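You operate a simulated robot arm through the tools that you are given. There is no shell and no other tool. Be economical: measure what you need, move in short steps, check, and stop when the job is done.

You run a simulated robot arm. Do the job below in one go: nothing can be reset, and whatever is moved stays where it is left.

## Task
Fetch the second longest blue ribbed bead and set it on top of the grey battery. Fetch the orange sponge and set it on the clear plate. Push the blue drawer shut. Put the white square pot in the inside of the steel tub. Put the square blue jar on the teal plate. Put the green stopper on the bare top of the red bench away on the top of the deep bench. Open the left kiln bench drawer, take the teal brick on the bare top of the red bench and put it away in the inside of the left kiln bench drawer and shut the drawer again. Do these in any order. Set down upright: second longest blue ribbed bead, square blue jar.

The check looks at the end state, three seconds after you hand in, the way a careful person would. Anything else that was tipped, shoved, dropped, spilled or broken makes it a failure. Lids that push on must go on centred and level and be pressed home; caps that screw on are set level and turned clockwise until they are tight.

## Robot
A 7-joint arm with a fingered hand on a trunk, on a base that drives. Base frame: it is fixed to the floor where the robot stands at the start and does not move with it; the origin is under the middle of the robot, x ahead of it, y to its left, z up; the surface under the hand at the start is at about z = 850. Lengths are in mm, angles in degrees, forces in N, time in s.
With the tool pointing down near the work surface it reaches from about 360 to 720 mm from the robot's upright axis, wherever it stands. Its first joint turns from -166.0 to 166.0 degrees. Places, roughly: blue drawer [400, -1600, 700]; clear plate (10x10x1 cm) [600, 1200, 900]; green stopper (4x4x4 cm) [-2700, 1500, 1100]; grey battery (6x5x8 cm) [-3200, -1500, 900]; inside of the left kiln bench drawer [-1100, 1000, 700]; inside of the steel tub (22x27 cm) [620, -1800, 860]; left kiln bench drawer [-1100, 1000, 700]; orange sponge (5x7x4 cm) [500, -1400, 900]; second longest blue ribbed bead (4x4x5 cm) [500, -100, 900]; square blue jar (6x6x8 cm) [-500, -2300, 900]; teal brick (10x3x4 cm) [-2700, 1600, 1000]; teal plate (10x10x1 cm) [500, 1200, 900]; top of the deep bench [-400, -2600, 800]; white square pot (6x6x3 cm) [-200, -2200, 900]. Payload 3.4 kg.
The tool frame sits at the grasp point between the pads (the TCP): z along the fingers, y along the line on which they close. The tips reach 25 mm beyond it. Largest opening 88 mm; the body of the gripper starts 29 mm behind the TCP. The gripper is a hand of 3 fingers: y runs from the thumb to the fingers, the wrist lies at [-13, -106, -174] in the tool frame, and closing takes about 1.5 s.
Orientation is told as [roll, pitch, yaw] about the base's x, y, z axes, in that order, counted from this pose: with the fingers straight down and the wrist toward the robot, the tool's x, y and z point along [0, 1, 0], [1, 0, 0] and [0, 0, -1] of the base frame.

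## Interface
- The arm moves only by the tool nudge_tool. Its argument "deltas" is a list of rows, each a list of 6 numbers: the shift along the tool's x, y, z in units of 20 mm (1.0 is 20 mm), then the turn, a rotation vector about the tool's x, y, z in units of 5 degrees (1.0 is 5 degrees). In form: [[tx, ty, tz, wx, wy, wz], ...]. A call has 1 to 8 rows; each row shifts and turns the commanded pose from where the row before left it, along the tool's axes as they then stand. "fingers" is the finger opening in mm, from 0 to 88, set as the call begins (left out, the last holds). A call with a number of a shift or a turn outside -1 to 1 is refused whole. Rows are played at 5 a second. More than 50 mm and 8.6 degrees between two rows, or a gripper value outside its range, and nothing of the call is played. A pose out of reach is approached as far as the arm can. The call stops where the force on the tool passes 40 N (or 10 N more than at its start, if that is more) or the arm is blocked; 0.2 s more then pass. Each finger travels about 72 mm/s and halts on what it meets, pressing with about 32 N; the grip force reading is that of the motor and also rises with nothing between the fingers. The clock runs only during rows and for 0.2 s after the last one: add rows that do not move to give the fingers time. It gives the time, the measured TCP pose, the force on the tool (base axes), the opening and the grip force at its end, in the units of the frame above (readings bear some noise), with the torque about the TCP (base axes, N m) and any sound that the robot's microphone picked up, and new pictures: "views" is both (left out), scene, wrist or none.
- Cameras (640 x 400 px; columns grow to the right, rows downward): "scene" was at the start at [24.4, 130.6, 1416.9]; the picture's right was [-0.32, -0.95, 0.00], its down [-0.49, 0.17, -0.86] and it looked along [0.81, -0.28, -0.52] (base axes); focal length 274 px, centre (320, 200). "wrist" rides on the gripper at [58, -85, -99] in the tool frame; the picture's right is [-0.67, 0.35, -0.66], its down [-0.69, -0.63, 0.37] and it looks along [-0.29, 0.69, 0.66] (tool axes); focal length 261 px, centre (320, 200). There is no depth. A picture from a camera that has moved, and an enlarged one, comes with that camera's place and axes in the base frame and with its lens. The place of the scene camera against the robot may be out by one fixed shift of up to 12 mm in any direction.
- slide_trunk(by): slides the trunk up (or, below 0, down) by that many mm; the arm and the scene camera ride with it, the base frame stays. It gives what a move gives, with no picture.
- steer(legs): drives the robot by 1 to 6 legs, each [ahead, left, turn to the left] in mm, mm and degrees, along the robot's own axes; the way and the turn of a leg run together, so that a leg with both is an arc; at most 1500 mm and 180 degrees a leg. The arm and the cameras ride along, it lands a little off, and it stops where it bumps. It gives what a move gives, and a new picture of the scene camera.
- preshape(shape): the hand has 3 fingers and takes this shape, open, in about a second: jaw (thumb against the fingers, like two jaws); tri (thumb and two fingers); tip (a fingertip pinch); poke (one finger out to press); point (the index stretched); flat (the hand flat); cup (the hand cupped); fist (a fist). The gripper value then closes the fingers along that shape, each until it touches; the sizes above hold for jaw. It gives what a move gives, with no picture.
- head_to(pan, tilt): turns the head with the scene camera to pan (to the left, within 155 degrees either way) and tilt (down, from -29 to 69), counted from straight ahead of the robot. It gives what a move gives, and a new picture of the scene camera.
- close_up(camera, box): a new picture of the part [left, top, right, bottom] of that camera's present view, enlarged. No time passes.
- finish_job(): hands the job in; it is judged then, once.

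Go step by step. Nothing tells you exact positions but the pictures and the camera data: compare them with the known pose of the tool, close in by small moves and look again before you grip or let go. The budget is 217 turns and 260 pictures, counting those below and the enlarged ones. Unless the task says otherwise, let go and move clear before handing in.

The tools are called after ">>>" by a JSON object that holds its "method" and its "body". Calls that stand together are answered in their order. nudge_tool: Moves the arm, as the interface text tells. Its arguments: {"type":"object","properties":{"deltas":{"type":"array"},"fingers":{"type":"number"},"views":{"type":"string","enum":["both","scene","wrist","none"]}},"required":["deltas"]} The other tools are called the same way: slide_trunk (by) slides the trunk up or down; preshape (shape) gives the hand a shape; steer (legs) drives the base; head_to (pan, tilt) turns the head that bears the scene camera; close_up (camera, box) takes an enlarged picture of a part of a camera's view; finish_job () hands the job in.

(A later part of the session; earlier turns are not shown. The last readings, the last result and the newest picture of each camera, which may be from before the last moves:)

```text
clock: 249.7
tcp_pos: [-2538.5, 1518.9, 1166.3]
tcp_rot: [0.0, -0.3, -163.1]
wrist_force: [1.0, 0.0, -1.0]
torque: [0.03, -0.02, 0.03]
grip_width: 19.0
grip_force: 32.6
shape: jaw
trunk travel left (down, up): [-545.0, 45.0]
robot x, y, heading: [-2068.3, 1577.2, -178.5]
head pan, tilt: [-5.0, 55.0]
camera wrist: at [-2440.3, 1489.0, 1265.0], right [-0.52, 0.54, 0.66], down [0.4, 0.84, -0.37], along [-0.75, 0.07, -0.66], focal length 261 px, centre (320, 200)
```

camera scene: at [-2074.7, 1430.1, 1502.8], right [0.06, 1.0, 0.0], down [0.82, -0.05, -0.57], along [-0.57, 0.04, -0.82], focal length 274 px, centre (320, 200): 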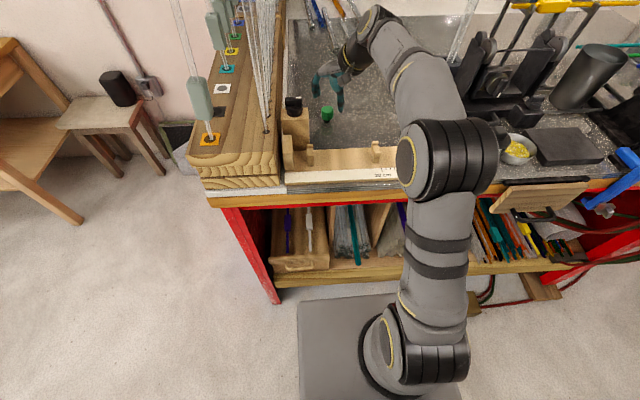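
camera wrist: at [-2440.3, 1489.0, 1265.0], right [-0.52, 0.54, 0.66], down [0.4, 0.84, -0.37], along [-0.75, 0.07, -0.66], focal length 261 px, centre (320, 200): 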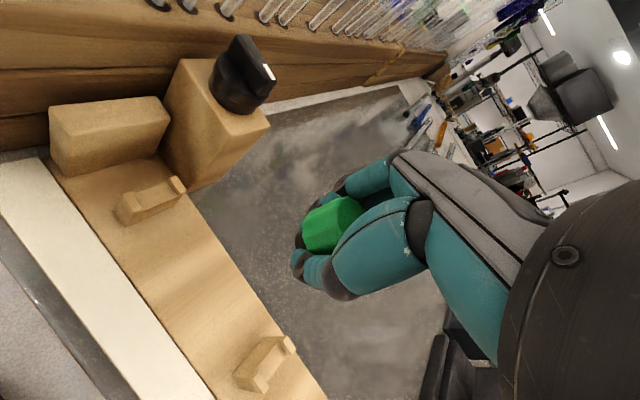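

Stopper in hand. I drive south past the kiln bench and east to the deep bench.

>>> {"method": "steer", "body": {"legs": [[-215, 0, 0], [0, 0, 88.5], [1450, 0, 0], [1450, 0, 0], [0, 1450, 0]]}}

>>> {"method": "head_to", "body": {"pan": 0, "tilt": 35}}

```text
clock: 275.5
tcp_pos: [-259.5, -1725.7, 1165.0]
tcp_rot: [0.1, -0.3, -72.1]
wrist_force: [0.3, 0.2, 0.2]
torque: [-0.02, 0.01, 0.01]
grip_width: 18.9
grip_force: 31.9
shape: jaw
trunk travel left (down, up): [-545.0, 45.0]
robot x, y, heading: [-331.9, -1253.7, -87.6]
head pan, tilt: [-5.0, 55.0]
camera scene: at [-178.8, -1258.2, 1502.7], right [-1.0, 0.05, 0.0], down [0.04, 0.82, -0.57], along [-0.03, -0.57, -0.82], focal length 274 px, centre (320, 200)
```

scene: 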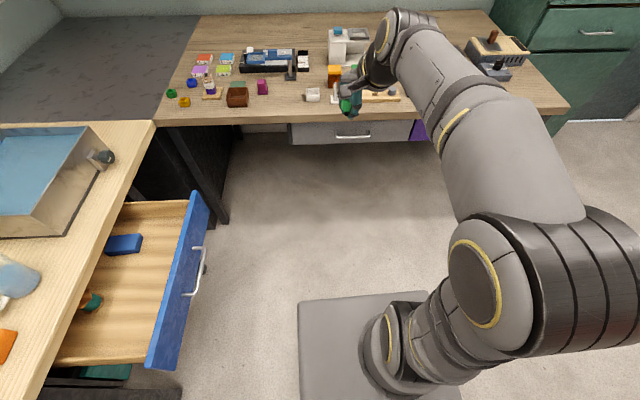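

```text
clock: 276.4
tcp_pos: [-259.5, -1727.0, 1166.0]
tcp_rot: [0.1, -0.4, -72.2]
wrist_force: [0.1, -0.7, 0.3]
torque: [0.0, 0.02, -0.03]
grip_width: 19.1
grip_force: 32.3
shape: jaw
trunk travel left (down, up): [-545.0, 45.0]
robot x, y, heading: [-332.6, -1255.6, -87.6]
head pan, tilt: [0.0, 35.0]
camera scene: at [-172.0, -1274.2, 1530.9], right [-1.0, -0.04, 0.0], down [-0.02, 0.57, -0.82], along [0.03, -0.82, -0.57], focal length 274 px, centre (320, 200)
```

scene: 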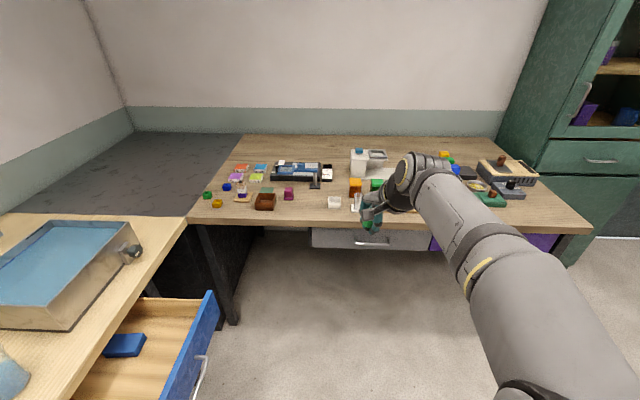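

>>> {"method": "close_up", "body": {"camera": "scene", "box": [180, 130, 400, 250]}}

>>> {"method": "close_up", "body": {"camera": "scene", "box": [340, 120, 600, 260]}}

```text
2.91 times, centred on (290, 190) of scene
camera zoom: at [-172.0, -1274.2, 1530.9], right [-1.0, -0.04, 0.0], down [-0.02, 0.57, -0.82], along [0.03, -0.82, -0.57], focal length 798 px, centre (407, 229)
```

zoom: 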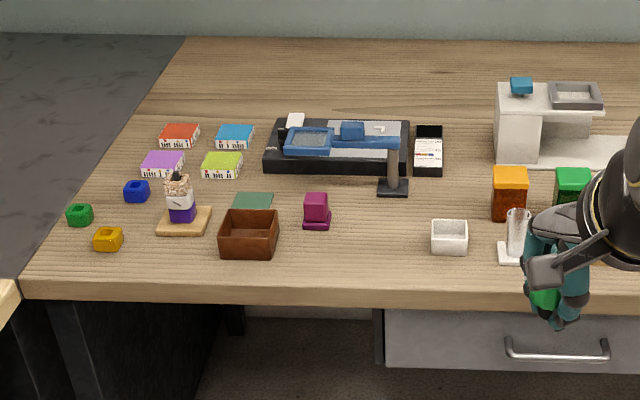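

```text
2.46 times, centred on (470, 190) of scene
camera zoom: at [-172.0, -1274.2, 1530.9], right [-1.0, -0.04, 0.0], down [-0.02, 0.57, -0.82], along [0.03, -0.82, -0.57], focal length 675 px, centre (-49, 225)
```

zoom: 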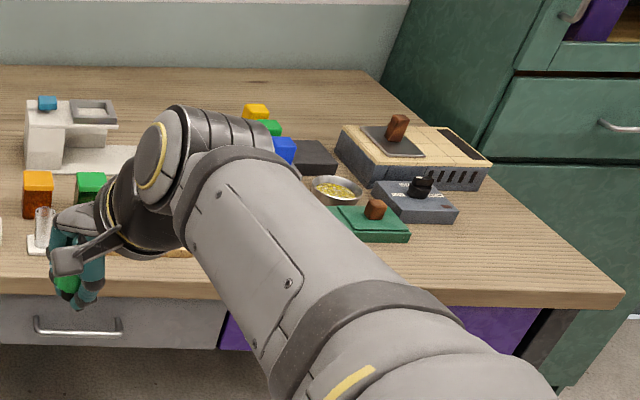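

A bare spot lies near (-85,-2205), between the magenta piece and the white pot. I drive in closer.

>>> {"method": "steer", "body": {"legs": [[365, 140, -2.4]]}}

>>> {"method": "nudge_tool", "body": {"deltas": [[0, 0, 0, 0, 0, 1], [0, 0, 0, 0, 0, 1], [0, 0, 0, 0, 0, 1], [0, 0, 0, 0, 0, 1]]}}

```text
clock: 278.8
tcp_pos: [-133.0, -2086.2, 1165.0]
tcp_rot: [0.0, -0.3, -74.6]
wrist_force: [0.0, -0.1, -0.6]
torque: [-0.02, -0.03, -0.02]
grip_width: 19.0
grip_force: 31.7
shape: jaw
trunk travel left (down, up): [-545.0, 45.0]
robot x, y, heading: [-180.7, -1611.7, -90.2]
head pan, tilt: [0.0, 35.0]
camera scene: at [-24.2, -1638.4, 1531.0], right [-1.0, 0.0, 0.0], down [0.0, 0.57, -0.82], along [0.0, -0.82, -0.57], focal length 274 px, centre (320, 200)
```

scene: 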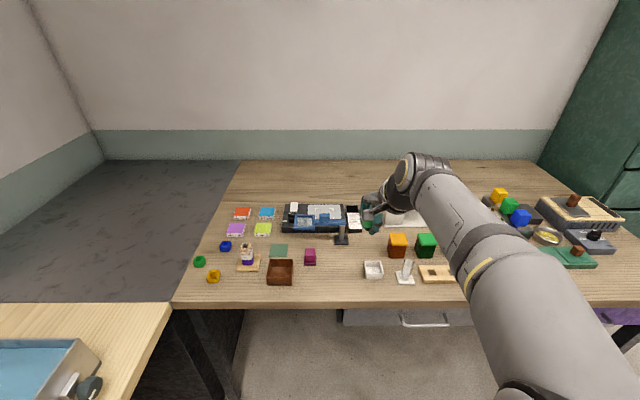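

```text
clock: 279.8
tcp_pos: [-131.5, -2085.0, 1166.1]
tcp_rot: [0.2, -0.3, -94.6]
wrist_force: [0.5, 0.0, -0.3]
torque: [0.0, 0.0, 0.01]
grip_width: 19.1
grip_force: 31.9
shape: jaw
trunk travel left (down, up): [-545.0, 45.0]
robot x, y, heading: [-181.4, -1610.7, -90.3]
head pan, tilt: [0.0, 35.0]
camera scene: at [-24.4, -1637.8, 1531.0], right [-1.0, 0.0, 0.0], down [0.0, 0.57, -0.82], along [0.0, -0.82, -0.57], focal length 274 px, centre (320, 200)
camera wrist: at [-68.3, -2003.9, 1265.2], right [-0.7, -0.29, 0.65], down [-0.63, 0.68, -0.37], along [-0.34, -0.67, -0.66], focal length 261 px, centre (320, 200)
```

scene: 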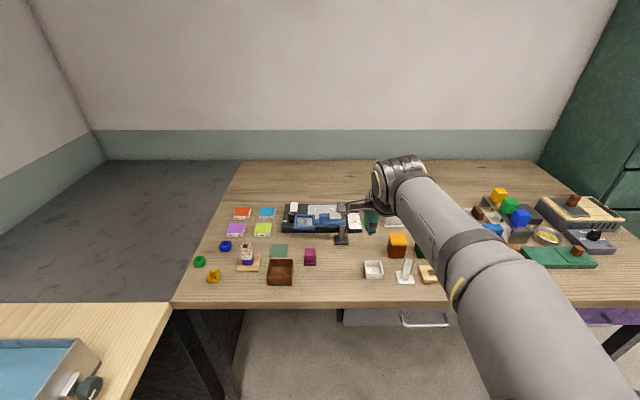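
wrist: 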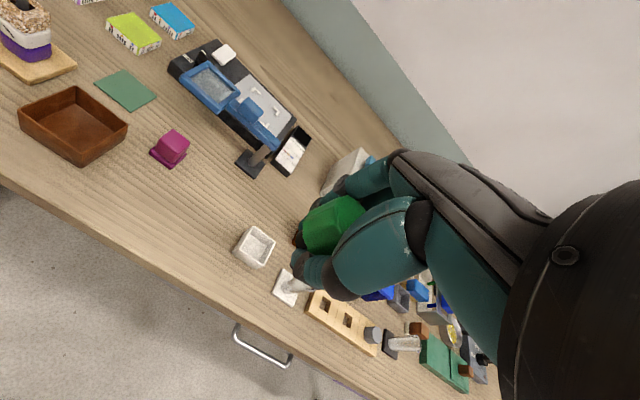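

>>> {"method": "nudge_tool", "body": {"deltas": [[0.37, 0.97, 0, 0, 0, 0.1], [0.37, 0.97, 0, 0, 0, 0], [0.37, 0.97, 0, 0, 0, 0], [0.37, 0.97, 0, 0, 0, 0], [0.37, 0.97, 0, 0, 0, 0], [0.37, 0.97, 0, 0, 0, 0], [0.37, 0.97, 0, 0, 0, 0]], "views": "none"}}

>>> {"method": "slide_trunk", "body": {"by": -150}}

>>> {"method": "nudge_tool", "body": {"deltas": [[0, 0, 1, 0, 0, 0], [0, 0, 1, 0, 0, 0], [0, 0, 1, 0, 0, 0]]}}

```text
clock: 281.4
tcp_pos: [-92.9, -2227.0, 1165.2]
tcp_rot: [0.2, -0.3, -95.2]
wrist_force: [-0.3, 0.6, -0.9]
torque: [0.0, 0.03, 0.0]
grip_width: 18.6
grip_force: 32.3
shape: jaw
trunk travel left (down, up): [-545.0, 45.0]
robot x, y, heading: [-184.2, -1612.8, -90.2]
head pan, tilt: [0.0, 35.0]
```

```text
clock: 283.1
tcp_pos: [-93.3, -2225.5, 1016.8]
tcp_rot: [0.3, -0.3, -95.2]
wrist_force: [0.1, -1.0, 0.5]
torque: [0.01, -0.01, -0.01]
grip_width: 19.0
grip_force: 31.9
shape: jaw
trunk travel left (down, up): [-395.0, 195.0]
robot x, y, heading: [-179.8, -1610.7, -90.1]
head pan, tilt: [0.0, 35.0]
```

```text
clock: 283.9
tcp_pos: [-94.0, -2227.0, 954.8]
tcp_rot: [0.2, -0.3, -95.1]
wrist_force: [-0.4, -0.6, -0.3]
torque: [-0.01, 0.0, -0.02]
grip_width: 18.6
grip_force: 31.4
shape: jaw
trunk travel left (down, up): [-395.0, 195.0]
robot x, y, heading: [-182.6, -1612.0, -90.3]
head pan, tilt: [0.0, 35.0]
camera scene: at [-24.5, -1637.9, 1381.0], right [-1.0, 0.0, 0.0], down [0.0, 0.57, -0.82], along [0.0, -0.82, -0.57], focal length 274 px, centre (320, 200)
camera wrist: at [-28.7, -2145.2, 1055.1], right [-0.7, -0.28, 0.65], down [-0.63, 0.69, -0.37], along [-0.34, -0.67, -0.66], focal length 261 px, centre (320, 200)
```

scene: 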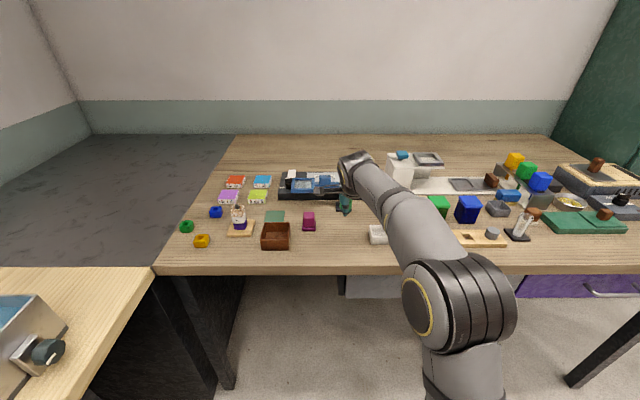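
wrist: 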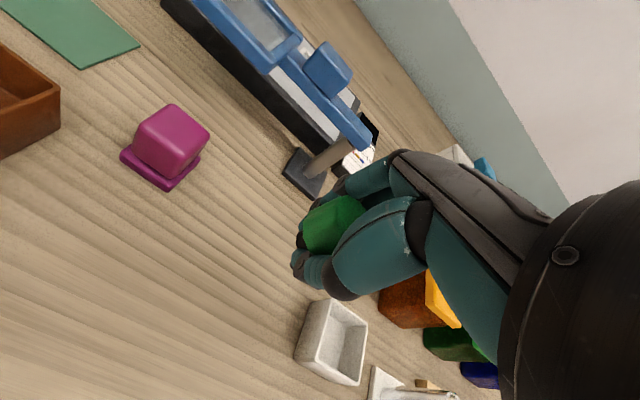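

>>> {"method": "nudge_tool", "body": {"deltas": [[0, 0, 1, 0, 0, 0], [0, 0, 1, 0, 0, 0], [0, 0, 0.7, 0, 0, 0], [0, 0, 0.2, 0, 0, 0], [0, 0, 0.2, 0, 0, 0], [0, 0, 0.2, 0, 0, 0], [0, 0, 0.2, 0, 0, 0]]}}

>>> {"method": "close_up", "body": {"camera": "wrist", "box": [240, 160, 400, 310]}}

```text
clock: 285.5
tcp_pos: [-92.2, -2227.4, 887.1]
tcp_rot: [0.1, -0.2, -95.2]
wrist_force: [-0.3, 0.3, 0.1]
torque: [-0.05, 0.04, 0.0]
grip_width: 18.5
grip_force: 32.0
shape: jaw
trunk travel left (down, up): [-395.0, 195.0]
robot x, y, heading: [-181.4, -1610.3, -90.2]
head pan, tilt: [0.0, 35.0]
camera scene: at [-24.5, -1637.9, 1381.0], right [-1.0, 0.0, 0.0], down [0.0, 0.57, -0.82], along [0.0, -0.82, -0.57], focal length 274 px, centre (320, 200)
camera wrist: at [-27.7, -2146.6, 985.7], right [-0.7, -0.28, 0.65], down [-0.62, 0.69, -0.37], along [-0.34, -0.67, -0.66], focal length 261 px, centre (320, 200)
```

scene: 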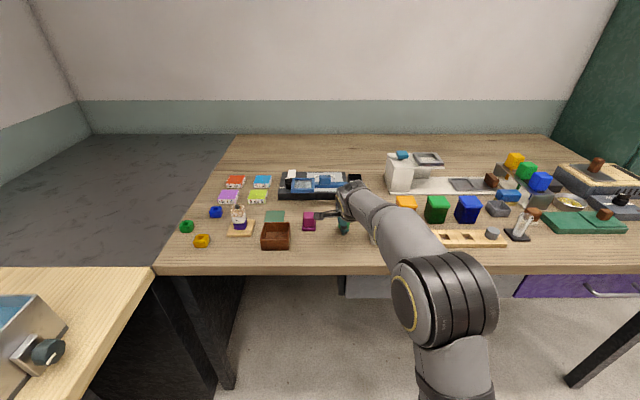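
wrist: 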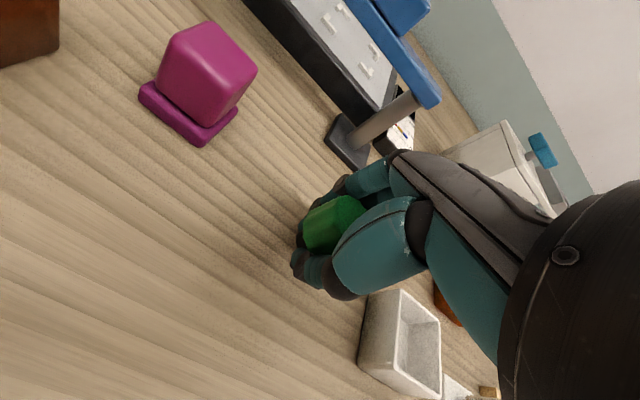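

```text
2.67 times, centred on (320, 235) of wrist
camera zoom: at [-27.7, -2146.6, 985.7], right [-0.7, -0.28, 0.65], down [-0.62, 0.69, -0.37], along [-0.34, -0.67, -0.66], focal length 695 px, centre (320, 107)
```

zoom: 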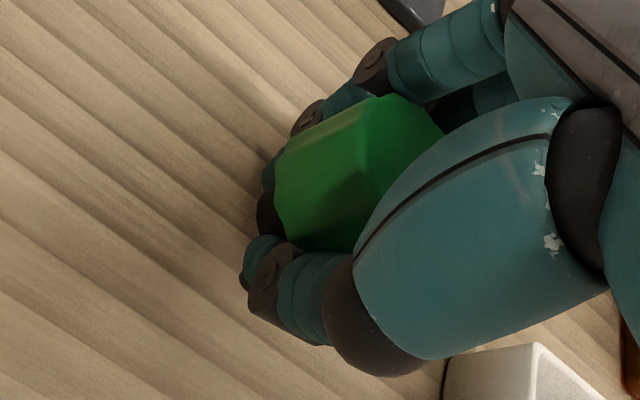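

>>> {"method": "nudge_tool", "body": {"deltas": [[0, 0, 0.15, 0, 0, 0], [0, 0, 0.15, 0, 0, 0], [0, 0, 0.15, 0, 0, 0], [0, 0, 0.15, 0, 0, 0], [0, 0, 0.15, 0, 0, 0]], "views": "wrist"}}

```text
clock: 286.7
tcp_pos: [-92.7, -2226.6, 875.1]
tcp_rot: [0.3, -0.8, -95.2]
wrist_force: [-1.1, -2.6, 13.6]
torque: [-0.25, -0.1, -0.01]
grip_width: 18.9
grip_force: 31.8
shape: jaw
trunk travel left (down, up): [-395.0, 195.0]
robot x, y, heading: [-176.4, -1609.1, -90.2]
head pan, tilt: [0.0, 35.0]
camera wrist: at [-28.1, -2145.8, 973.6], right [-0.7, -0.28, 0.66], down [-0.62, 0.68, -0.38], along [-0.34, -0.67, -0.65], focal length 261 px, centre (320, 200)
```

wrist: 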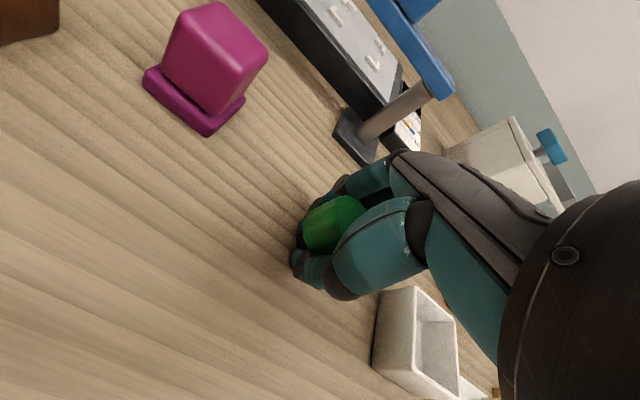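

Contact with the bench. I release and rise.

>>> {"method": "nudge_tool", "body": {"deltas": [[0, 0, -0.1, 0, 0, 0], [0, 0, 0, 0, 0, 0], [0, 0, 0, 0, 0, 0], [0, 0, 0, 0, 0, 0], [0, 0, -0.5, 0, 0, 0], [0, 0, -1, 0, 0, 0], [0, 0, -1, 0, 0, 0], [0, 0, -1, 0, 0, 0]], "fingers": 80, "views": "wrist"}}

```text
clock: 288.5
tcp_pos: [-91.6, -2225.4, 943.5]
tcp_rot: [0.3, -0.2, -95.2]
wrist_force: [1.3, 0.1, -0.2]
torque: [0.0, -0.02, -0.02]
grip_width: 80.2
grip_force: 0.0
shape: jaw
trunk travel left (down, up): [-395.0, 195.0]
robot x, y, heading: [-182.1, -1611.5, -90.1]
head pan, tilt: [0.0, 35.0]
camera wrist: at [-27.2, -2145.8, 1043.3], right [-0.7, -0.28, 0.65], down [-0.63, 0.69, -0.37], along [-0.34, -0.67, -0.66], focal length 261 px, centre (320, 200)
```

wrist: 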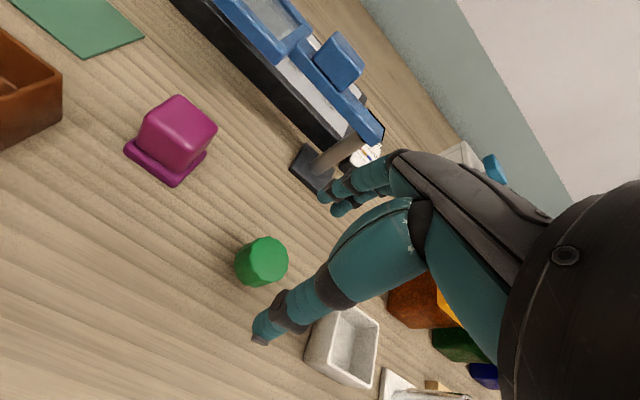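

Stopper is standing. Next I shut the blue drawer with the empty hand; I raise, retract and turn toward it from further back.

>>> {"method": "nudge_tool", "body": {"deltas": [[0, 0, -1, 0, 0, 0], [0, -0.5, -1, 0, 0, 0], [0, -1, -1, 0, 0, 0], [0, -1, -1, 0, 0, 0], [0, -1, -1, 0, 0, 0], [0, -1, 0, 0, 0, 0], [0, -1, 0, 0, 0, 0]], "fingers": 0, "views": "none"}}

>>> {"method": "steer", "body": {"legs": [[-250, -250, 0], [0, 0, 90], [0, -200, 0]]}}

>>> {"method": "head_to", "body": {"pan": 0, "tilt": 50}}

```text
clock: 290.1
tcp_pos: [-82.6, -2116.6, 1043.6]
tcp_rot: [0.2, -0.3, -95.1]
wrist_force: [0.1, -0.1, -0.4]
torque: [0.01, 0.0, -0.03]
grip_width: 0.1
grip_force: 31.8
shape: jaw
trunk travel left (down, up): [-395.0, 195.0]
robot x, y, heading: [-183.2, -1610.5, -90.2]
head pan, tilt: [0.0, 35.0]
```

```text
clock: 297.4
tcp_pos: [72.1, -1459.5, 1041.5]
tcp_rot: [0.1, -0.3, -4.4]
wrist_force: [-0.5, -0.4, 0.4]
torque: [0.04, 0.0, -0.02]
grip_width: 0.0
grip_force: 31.8
shape: jaw
trunk travel left (down, up): [-395.0, 195.0]
robot x, y, heading: [-430.6, -1564.5, 0.2]
head pan, tilt: [0.0, 35.0]
camera scene: at [-406.3, -1405.1, 1381.0], right [0.01, -1.0, 0.0], down [-0.57, -0.01, -0.82], along [0.82, 0.01, -0.57], focal length 274 px, centre (320, 200)
```

scene: 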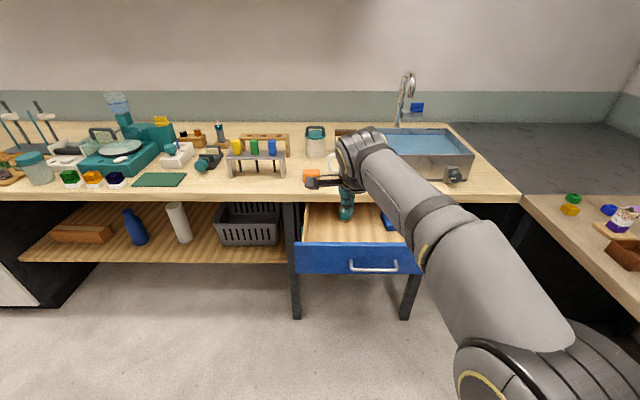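

```text
clock: 298.2
tcp_pos: [73.9, -1459.2, 1043.2]
tcp_rot: [0.2, -0.4, -4.4]
wrist_force: [-0.3, 0.3, -0.2]
torque: [-0.01, 0.01, 0.0]
grip_width: 0.2
grip_force: 32.0
shape: jaw
trunk travel left (down, up): [-395.0, 195.0]
robot x, y, heading: [-433.2, -1564.5, 0.6]
head pan, tilt: [0.0, 50.0]
camera scene: at [-417.3, -1405.1, 1359.3], right [0.01, -1.0, 0.0], down [-0.77, -0.01, -0.64], along [0.64, 0.01, -0.77], focal length 274 px, centre (320, 200)
```

scene: 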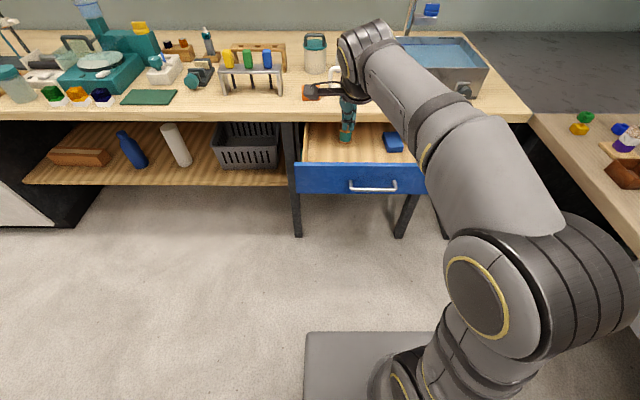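

Drawer panel spans y≈-1320..-1790 at x≈190, z 671–798. I lower the trunk, tilt the closed hand and push at y≈-1455, left of the handle.

>>> {"method": "slide_trunk", "body": {"by": -295}}

>>> {"method": "nudge_tool", "body": {"deltas": [[0, 0, 0, -1, 0, 0], [0, 0, 0, -1, 0, 0], [0, 0, 0, -1, 0, 0], [0, 0, 0, -1, 0, 0], [0, 0, 0, -1, 0, 0], [0, 0, 0, -1, 0, 0], [0, 0, 0, -1, 0, 0], [0, 0, 0, -1, 0, 0]]}}

```text
clock: 301.2
tcp_pos: [73.1, -1458.4, 746.8]
tcp_rot: [0.2, -0.3, -4.4]
wrist_force: [0.7, 0.1, -0.3]
torque: [0.0, -0.03, -0.01]
grip_width: 0.0
grip_force: 32.5
shape: jaw
trunk travel left (down, up): [-100.0, 490.0]
robot x, y, heading: [-432.3, -1562.6, 0.3]
head pan, tilt: [0.0, 50.0]
```

```text
clock: 303.0
tcp_pos: [72.8, -1459.1, 747.5]
tcp_rot: [0.2, -40.2, -4.5]
wrist_force: [-0.1, 0.8, 0.6]
torque: [0.01, -0.03, 0.02]
grip_width: 0.0
grip_force: 32.2
shape: jaw
trunk travel left (down, up): [-100.0, 490.0]
robot x, y, heading: [-432.9, -1564.2, 0.4]
head pan, tilt: [0.0, 50.0]
camera scene: at [-417.4, -1405.2, 1064.3], right [0.01, -1.0, 0.0], down [-0.77, -0.01, -0.64], along [0.64, 0.01, -0.77], focal length 274 px, centre (320, 200)
camera wrist: at [-52.3, -1390.3, 769.4], right [-0.21, -0.66, 0.72], down [-0.3, -0.66, -0.69], along [0.93, -0.36, -0.06], focal length 261 px, centre (320, 200)
```

scene: 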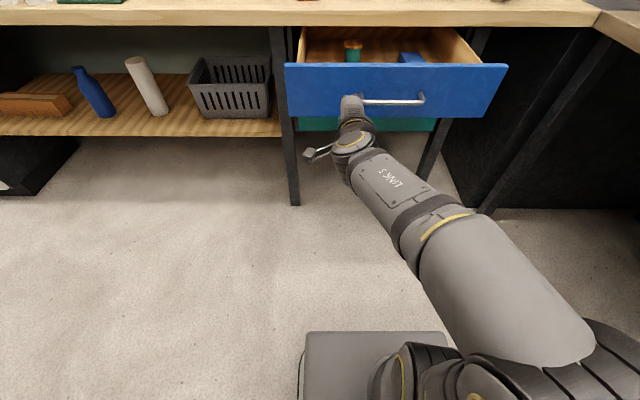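
wrist: 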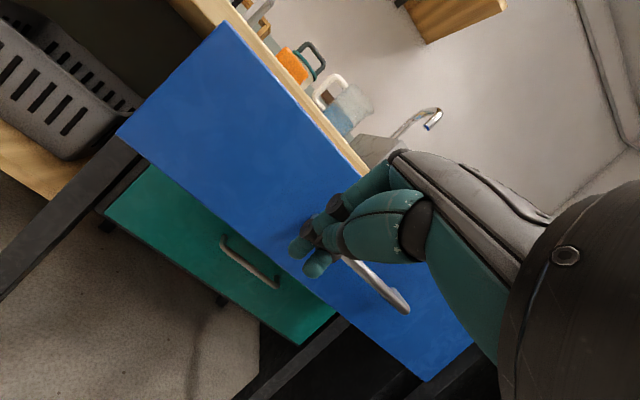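

>>> {"method": "nudge_tool", "body": {"deltas": [[0.75, 0, 0, 0, 0, 0], [0.75, 0, 0, 0, 0, 0]], "views": "none"}}

>>> {"method": "steer", "body": {"legs": [[265, 0, 0]]}}

```text
clock: 303.6
tcp_pos: [74.2, -1429.3, 746.7]
tcp_rot: [0.3, -40.3, -4.6]
wrist_force: [0.1, 0.5, 0.2]
torque: [0.03, 0.01, 0.02]
grip_width: 0.0
grip_force: 31.6
shape: jaw
trunk travel left (down, up): [-100.0, 490.0]
robot x, y, heading: [-429.9, -1565.2, 0.8]
head pan, tilt: [0.0, 50.0]
```

```text
clock: 305.5
tcp_pos: [342.9, -1428.4, 748.6]
tcp_rot: [0.3, -40.4, -4.8]
wrist_force: [-0.4, 0.2, -0.1]
torque: [-0.01, -0.01, 0.0]
grip_width: 0.2
grip_force: 31.7
shape: jaw
trunk travel left (down, up): [-100.0, 490.0]
robot x, y, heading: [-165.1, -1564.6, 0.2]
head pan, tilt: [0.0, 50.0]
camera scene: at [-149.9, -1403.1, 1064.3], right [0.01, -1.0, 0.0], down [-0.77, 0.0, -0.64], along [0.64, 0.0, -0.77], focal length 274 px, centre (320, 200)
```

scene: 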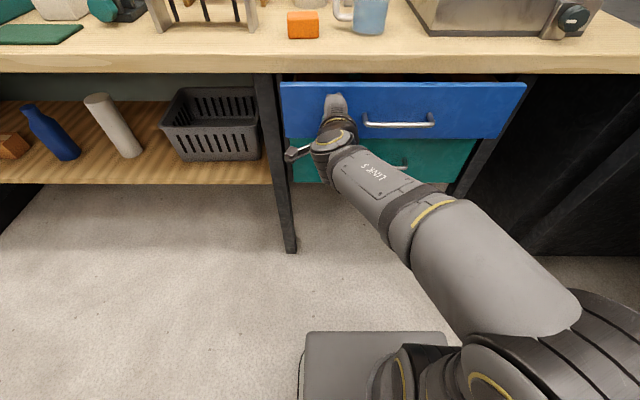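

>>> {"method": "nudge_tool", "body": {"deltas": [[0, 0.38, 0.32, 0, 0, 0], [0, 0.38, 0.32, 0, 0, 0], [0, 0.38, 0.32, 0, 0, 0], [0, 0.38, 0.32, 0, 0, 0], [0, 0.38, 0.32, 0, 0, 0], [0, 0.3, 0.25, 0, 0, 0], [0, 0.3, 0.25, 0, 0, 0], [0, 0.3, 0.25, 0, 0, 0]]}}

```text
clock: 307.3
tcp_pos: [414.0, -1434.7, 748.8]
tcp_rot: [0.3, -40.2, -4.8]
wrist_force: [-9.0, 0.3, 0.7]
torque: [0.0, 0.01, -0.02]
grip_width: 0.0
grip_force: 32.0
shape: jaw
trunk travel left (down, up): [-100.0, 490.0]
robot x, y, heading: [-162.4, -1565.2, 0.7]
head pan, tilt: [0.0, 50.0]
camera scene: at [-150.8, -1403.1, 1064.3], right [0.01, -1.0, 0.0], down [-0.77, 0.0, -0.64], along [0.64, 0.0, -0.77], focal length 274 px, centre (320, 200)
camera wrist: at [289.2, -1366.0, 769.8], right [-0.21, -0.66, 0.72], down [-0.3, -0.66, -0.69], along [0.93, -0.36, -0.06], focal length 261 px, centre (320, 200)
```

scene: 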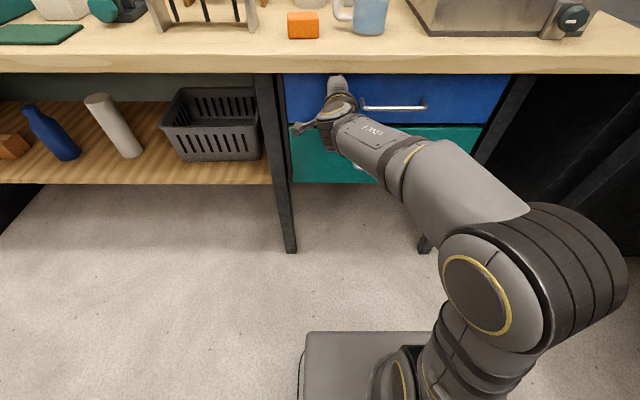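
wrist: 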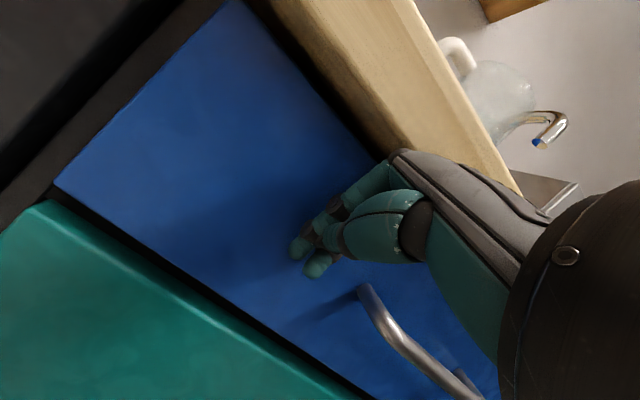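

>>> {"method": "nudge_tool", "body": {"deltas": [[0, 0.2, 0.17, 0, 0, 0], [0, 0.2, 0.17, 0, 0, 0], [0, 0.2, 0.17, 0, 0, 0], [0, 0.2, 0.17, 0, 0, 0], [0, 0.2, 0.17, 0, 0, 0]]}}

>>> {"method": "close_up", "body": {"camera": "scene", "box": [260, 60, 540, 200]}}

```text
clock: 307.7
tcp_pos: [414.1, -1435.2, 747.9]
tcp_rot: [0.4, -40.2, -4.7]
wrist_force: [-26.7, -3.6, 3.3]
torque: [0.04, -0.1, -0.17]
grip_width: 0.2
grip_force: 31.7
shape: jaw
trunk travel left (down, up): [-100.0, 490.0]
robot x, y, heading: [-166.4, -1562.7, 0.6]
head pan, tilt: [0.0, 50.0]
stopped in row 1: the force on the tool passed its limit at 49 N (the readings are from after the stop); the commanded pose is now the measured one
camera scene: at [-153.5, -1403.6, 1064.5], right [0.01, -1.0, 0.0], down [-0.76, 0.0, -0.64], along [0.64, 0.0, -0.76], focal length 274 px, centre (320, 200)
camera wrist: at [289.6, -1365.6, 770.3], right [-0.21, -0.66, 0.72], down [-0.3, -0.66, -0.69], along [0.93, -0.36, -0.06], focal length 261 px, centre (320, 200)
```

scene: 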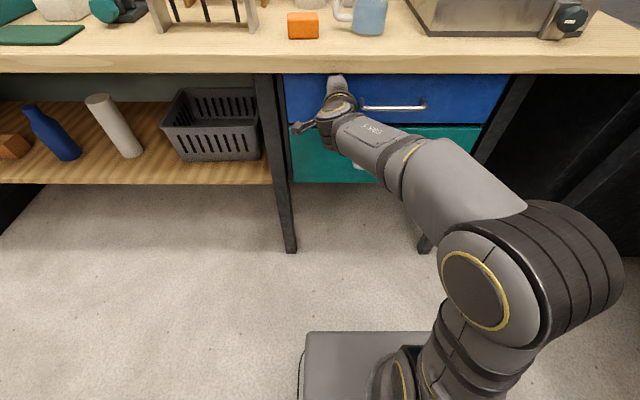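
wrist: 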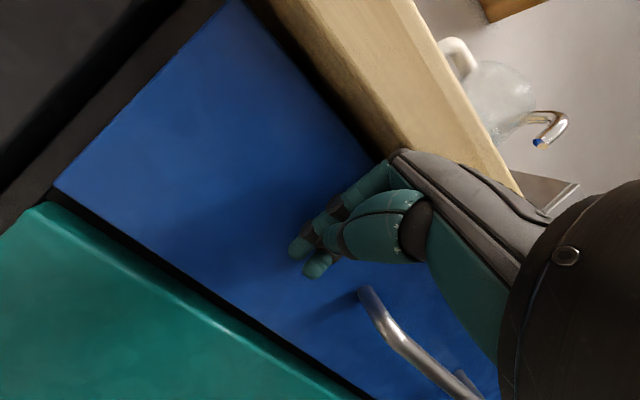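

```text
2.29 times, centred on (400, 130) of scene
camera zoom: at [-153.5, -1403.6, 1064.5], right [0.01, -1.0, 0.0], down [-0.76, 0.0, -0.64], along [0.64, 0.0, -0.76], focal length 627 px, centre (137, 360)
```

zoom: 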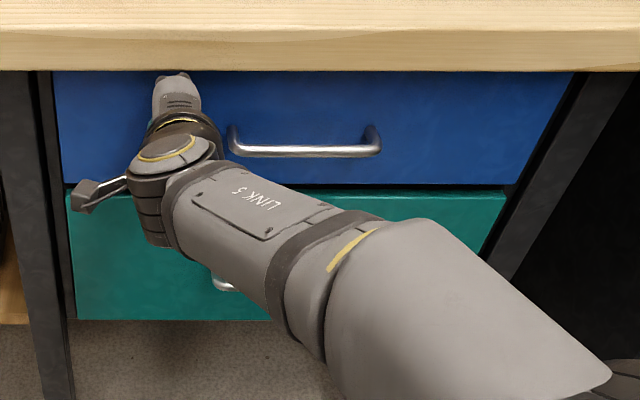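

Blue drawer is shut. I back off, raise and untilt; the orange sponge is right here, so it is next.

>>> {"method": "steer", "body": {"legs": [[-200, 0, 0]]}}

>>> {"method": "slide_trunk", "body": {"by": 300}}

>>> {"method": "nudge_tool", "body": {"deltas": [[0, 0, 0, 1, 0, 0], [0, 0, 0, 1, 0, 0], [0, 0, 0, 1, 0, 0], [0, 0, 0, 1, 0, 0], [0, 0, 0, 1, 0, 0], [0, 0, 0, 1, 0, 0], [0, 0, 0, 1, 0, 0], [0, -1, 0, 1, 0, -0.9]], "fingers": 80}}

```text
clock: 309.3
tcp_pos: [211.4, -1436.9, 747.0]
tcp_rot: [0.3, -40.1, -4.8]
wrist_force: [-0.3, 0.3, 0.0]
torque: [0.01, -0.02, -0.01]
grip_width: 0.0
grip_force: 31.5
shape: jaw
trunk travel left (down, up): [-100.0, 490.0]
robot x, y, heading: [-368.8, -1564.3, 0.3]
head pan, tilt: [0.0, 50.0]
camera scene: at [-355.8, -1404.3, 1064.3], right [0.0, -1.0, 0.0], down [-0.77, 0.0, -0.64], along [0.64, 0.0, -0.77], focal length 274 px, centre (320, 200)
```

scene: 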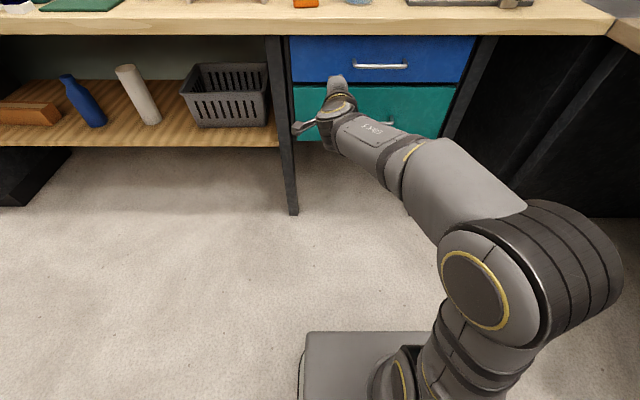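

```text
clock: 312.3
tcp_pos: [210.9, -1437.2, 1046.5]
tcp_rot: [0.4, -40.2, -4.8]
wrist_force: [0.1, 0.4, 1.2]
torque: [0.03, -0.01, -0.01]
grip_width: 0.0
grip_force: 31.3
shape: jaw
trunk travel left (down, up): [-400.0, 190.0]
robot x, y, heading: [-372.3, -1568.3, 0.3]
head pan, tilt: [0.0, 50.0]
```

```text
clock: 314.1
tcp_pos: [191.5, -1433.7, 1045.4]
tcp_rot: [0.0, -0.1, -0.1]
wrist_force: [0.3, -0.6, -0.6]
torque: [-0.01, -0.01, 0.0]
grip_width: 79.9
grip_force: 0.1
shape: jaw
trunk travel left (down, up): [-400.0, 190.0]
robot x, y, heading: [-369.9, -1561.5, 0.1]
head pan, tilt: [0.0, 50.0]
camera scene: at [-355.7, -1404.2, 1364.3], right [0.0, -1.0, 0.0], down [-0.77, 0.0, -0.64], along [0.64, 0.0, -0.77], focal length 274 px, centre (320, 200)
camera wrist: at [106.4, -1375.4, 1145.0], right [0.35, -0.67, 0.66], down [-0.63, -0.68, -0.37], along [0.69, -0.29, -0.66], focal length 261 px, centre (320, 200)
```

scene: 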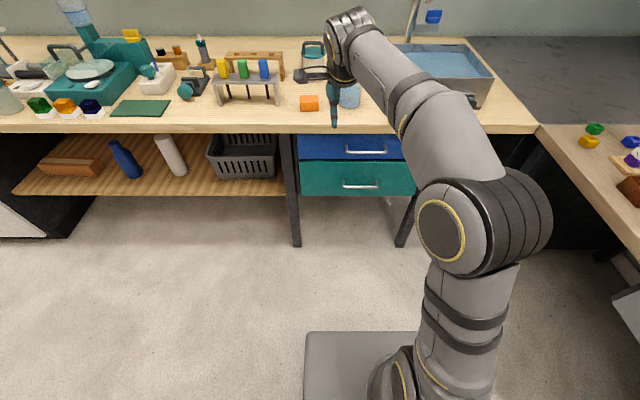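
wrist: 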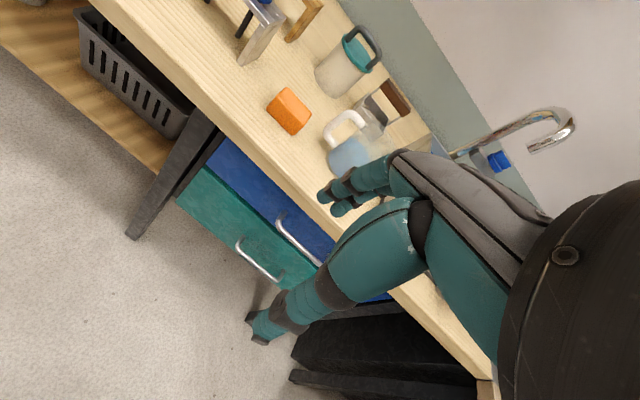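

Sponge ≈ (472,-1366). I drive so the hand comes above it.

>>> {"method": "steer", "body": {"legs": [[275, 65, 0]]}}

>>> {"method": "nudge_tool", "body": {"deltas": [[0, 0, 1, 0, 0, 0], [0, 0, 1, 0, 0, 0], [0, 0, 1, 0, 0, 0]]}}

>>> {"method": "close_up", "body": {"camera": "wrist", "box": [160, 140, 400, 330]}}

```text
clock: 316.1
tcp_pos: [466.0, -1368.3, 1044.9]
tcp_rot: [0.0, -0.1, -0.1]
wrist_force: [0.5, -0.7, -0.8]
torque: [0.02, -0.02, 0.02]
grip_width: 80.0
grip_force: 0.1
shape: jaw
trunk travel left (down, up): [-400.0, 190.0]
robot x, y, heading: [-95.7, -1499.2, 0.3]
head pan, tilt: [0.0, 50.0]
camera scene: at [-81.5, -1338.5, 1364.3], right [0.01, -1.0, 0.0], down [-0.77, 0.0, -0.64], along [0.64, 0.0, -0.77], focal length 274 px, centre (320, 200)
```

scene: 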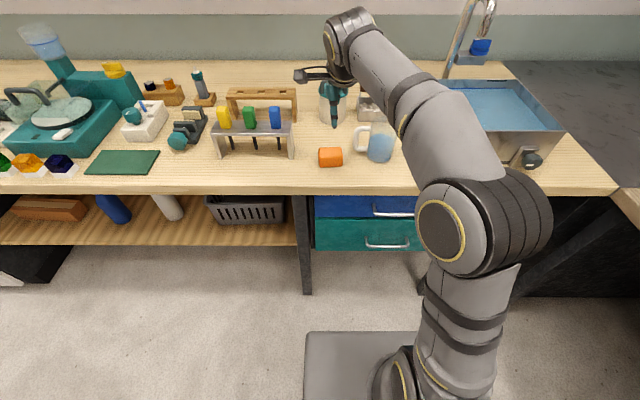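

```text
clock: 316.9
tcp_pos: [466.1, -1369.7, 985.6]
tcp_rot: [0.1, -0.1, -0.2]
wrist_force: [-0.3, 0.3, 0.2]
torque: [0.04, 0.0, -0.01]
grip_width: 80.0
grip_force: 0.1
shape: jaw
trunk travel left (down, up): [-400.0, 190.0]
robot x, y, heading: [-97.2, -1496.9, 0.4]
head pan, tilt: [0.0, 50.0]
camera scene: at [-81.5, -1338.5, 1364.3], right [0.01, -1.0, 0.0], down [-0.77, 0.0, -0.64], along [0.64, 0.0, -0.77], focal length 274 px, centre (320, 200)
camera wrist: at [380.3, -1309.8, 1085.1], right [0.35, -0.67, 0.66], down [-0.63, -0.68, -0.37], along [0.7, -0.29, -0.66], focal length 261 px, centre (320, 200)
```

scene: 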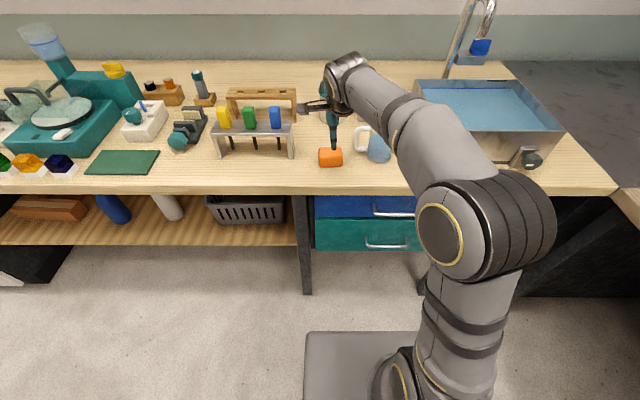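
wrist: 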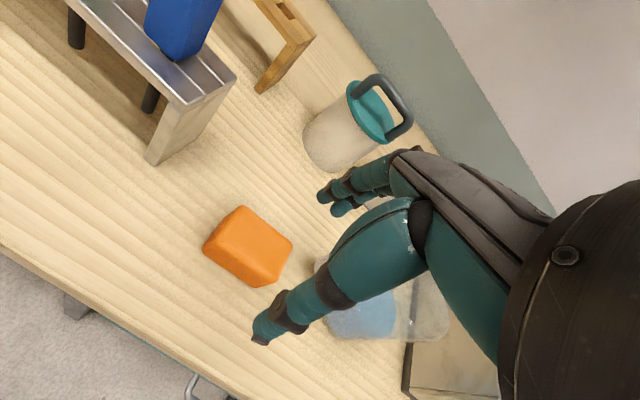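

```text
2.11 times, centred on (280, 235) of wrist
camera zoom: at [380.3, -1309.8, 1085.1], right [0.35, -0.67, 0.66], down [-0.63, -0.68, -0.37], along [0.7, -0.29, -0.66], focal length 549 px, centre (404, 126)
```

zoom: 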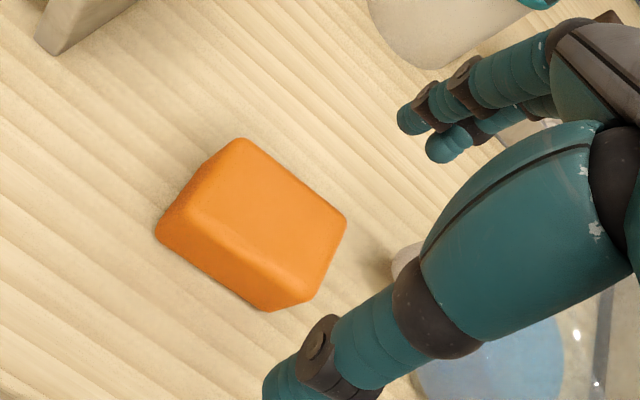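

Sponge centre ≈ (493,-1363). I shift and descend to z≈880, then grip.

>>> {"method": "nudge_tool", "body": {"deltas": [[0.17, 0.67, 0.3, 0, 0, 0], [0.17, 0.67, 0.6, 0, 0, 0], [0, 0, 1, 0, 0, 0], [0, 0, 1, 0, 0, 0], [0, 0, 1, 0, 0, 0], [0, 0, 0.7, 0, 0, 0], [0, 0, 0.6, 0, 0, 0]], "views": "wrist"}}

>>> {"method": "nudge_tool", "body": {"deltas": [[0, 0, 0, 0, 0, 0], [0, 0, 0, 0, 0, 0], [0, 0, 0, 0, 0, 0], [0, 0, 0, 0, 0, 0], [0, 0, 0, 0, 0, 0]], "fingers": 0, "views": "wrist"}}

```text
clock: 318.4
tcp_pos: [491.8, -1361.8, 880.6]
tcp_rot: [-0.1, -0.1, -0.1]
wrist_force: [1.3, -0.3, -0.5]
torque: [0.0, -0.01, -0.05]
grip_width: 79.9
grip_force: 0.0
shape: jaw
trunk travel left (down, up): [-400.0, 190.0]
robot x, y, heading: [-97.5, -1499.2, 0.3]
head pan, tilt: [0.0, 50.0]
camera wrist: at [408.2, -1302.0, 981.2], right [0.35, -0.67, 0.66], down [-0.63, -0.68, -0.37], along [0.7, -0.29, -0.66], focal length 261 px, centre (320, 200)
```

wrist: 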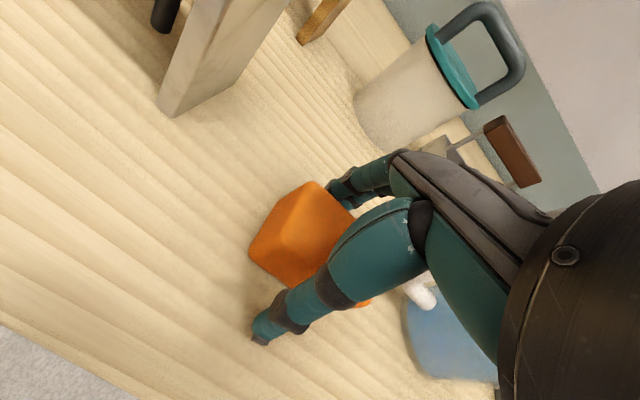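

```text
clock: 319.6
tcp_pos: [493.5, -1360.9, 882.2]
tcp_rot: [0.0, -0.1, 0.0]
wrist_force: [0.3, -0.8, -0.9]
torque: [0.02, 0.0, -0.01]
grip_width: 39.0
grip_force: 32.1
shape: jaw
trunk travel left (down, up): [-400.0, 190.0]
robot x, y, heading: [-97.5, -1498.5, 0.5]
head pan, tilt: [0.0, 50.0]
camera wrist: at [408.3, -1302.0, 981.3], right [0.35, -0.67, 0.66], down [-0.63, -0.68, -0.37], along [0.7, -0.29, -0.66], focal length 261 px, centre (320, 200)
```

wrist: 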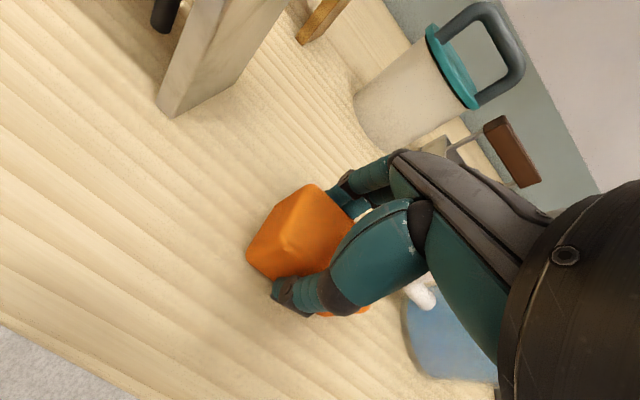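

Gripped. Lift and retract to travel pose, then drive north along the aisle.

>>> {"method": "nudge_tool", "body": {"deltas": [[0, 0, -1, 0, 0, 0], [0, 0, -1, 0, 0, 0], [0, 0, -1, 0, 0, 0], [0, -1, -1, 0, 0, 0], [0, -1, -1, 0, 0, 0], [0, -1, -1, 0, 0, 0], [0, -1, -1, 0, 0, 0], [0, -1, -1, 0, 0, 0]], "views": "none"}}

>>> {"method": "steer", "body": {"legs": [[-110, 0, 0], [0, 1300, 0], [0, 1350, 0]]}}

>>> {"method": "head_to", "body": {"pan": 0, "tilt": 40}}

```text
clock: 321.4
tcp_pos: [393.9, -1361.5, 1040.7]
tcp_rot: [0.0, -0.1, 0.0]
wrist_force: [-0.2, 0.7, 0.1]
torque: [-0.02, 0.01, 0.02]
grip_width: 39.0
grip_force: 32.1
shape: jaw
trunk travel left (down, up): [-400.0, 190.0]
robot x, y, heading: [-98.0, -1497.6, 0.4]
head pan, tilt: [0.0, 50.0]
```

```text
clock: 335.2
tcp_pos: [296.1, 1299.0, 1040.9]
tcp_rot: [0.0, -0.1, -1.3]
wrist_force: [-0.2, -0.3, -0.2]
torque: [0.03, 0.05, -0.01]
grip_width: 39.2
grip_force: 32.4
shape: jaw
trunk travel left (down, up): [-400.0, 190.0]
robot x, y, heading: [-198.7, 1173.4, -1.0]
head pan, tilt: [0.0, 50.0]
camera scene: at [-178.7, 1331.1, 1364.3], right [-0.01, -1.0, 0.0], down [-0.77, 0.01, -0.64], along [0.64, -0.01, -0.77], focal length 274 px, centre (320, 200)
```

scene: 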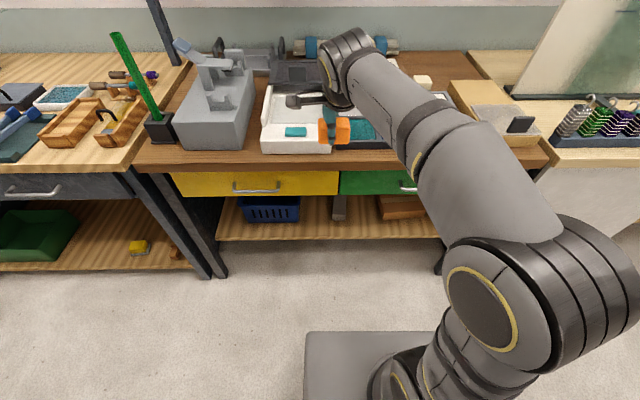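

```text
clock: 335.9
tcp_pos: [296.2, 1300.0, 1041.3]
tcp_rot: [0.0, 0.0, -1.3]
wrist_force: [0.0, -0.8, -0.8]
torque: [-0.03, 0.01, 0.03]
grip_width: 38.9
grip_force: 32.5
shape: jaw
trunk travel left (down, up): [-400.0, 190.0]
robot x, y, heading: [-196.9, 1171.3, -0.8]
head pan, tilt: [0.0, 40.0]
camera scene: at [-170.7, 1330.9, 1378.4], right [-0.01, -1.0, 0.0], down [-0.64, 0.01, -0.77], along [0.77, -0.01, -0.64], focal length 274 px, centre (320, 200)
```

scene: 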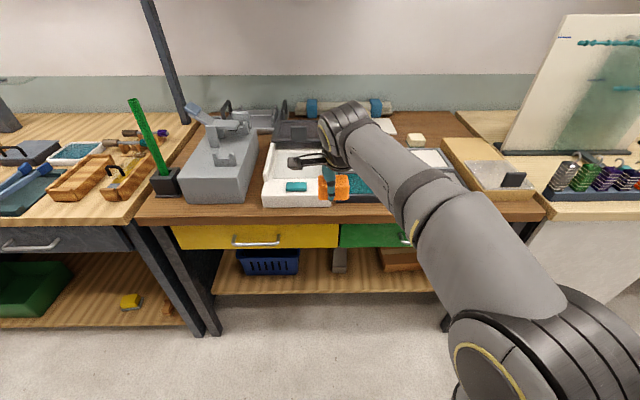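

The arm hides the plates; I shift the robot right so they appear left of the arm.

>>> {"method": "steer", "body": {"legs": [[0, -260, 1]]}}

>>> {"method": "close_up", "body": {"camera": "scene", "box": [140, 110, 380, 250]}}

```text
clock: 337.8
tcp_pos: [293.0, 1042.1, 1040.2]
tcp_rot: [0.0, -0.1, -0.2]
wrist_force: [-0.1, -0.1, -0.3]
torque: [-0.01, 0.0, -0.03]
grip_width: 38.8
grip_force: 32.4
shape: jaw
trunk travel left (down, up): [-400.0, 190.0]
robot x, y, heading: [-200.7, 905.8, 0.2]
head pan, tilt: [0.0, 40.0]
camera scene: at [-175.1, 1066.2, 1378.5], right [0.0, -1.0, 0.0], down [-0.64, 0.0, -0.77], along [0.77, 0.0, -0.64], focal length 274 px, centre (320, 200)
```

scene: 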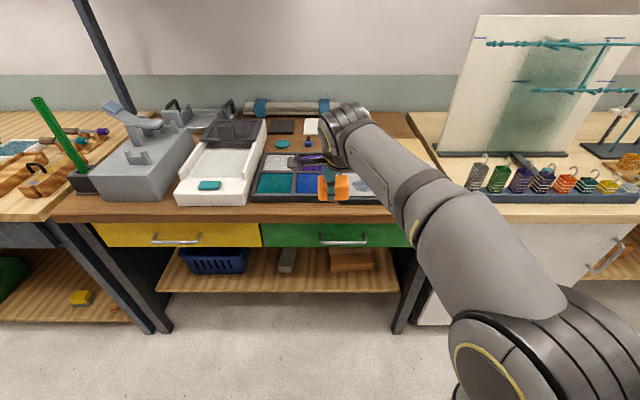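

```text
2.67 times, centred on (260, 180) of scene
camera zoom: at [-175.1, 1066.2, 1378.5], right [0.0, -1.0, 0.0], down [-0.64, 0.0, -0.77], along [0.77, 0.0, -0.64], focal length 731 px, centre (480, 253)
```

zoom: 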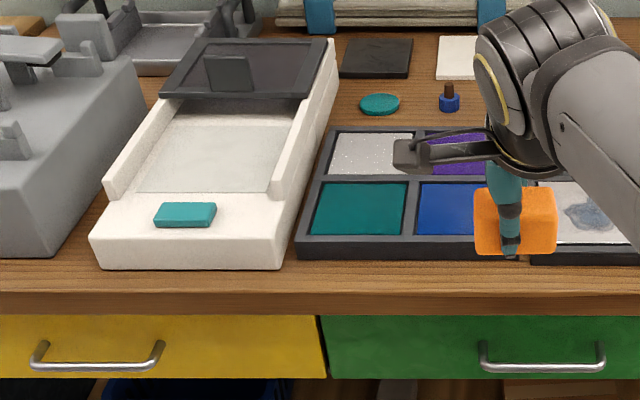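

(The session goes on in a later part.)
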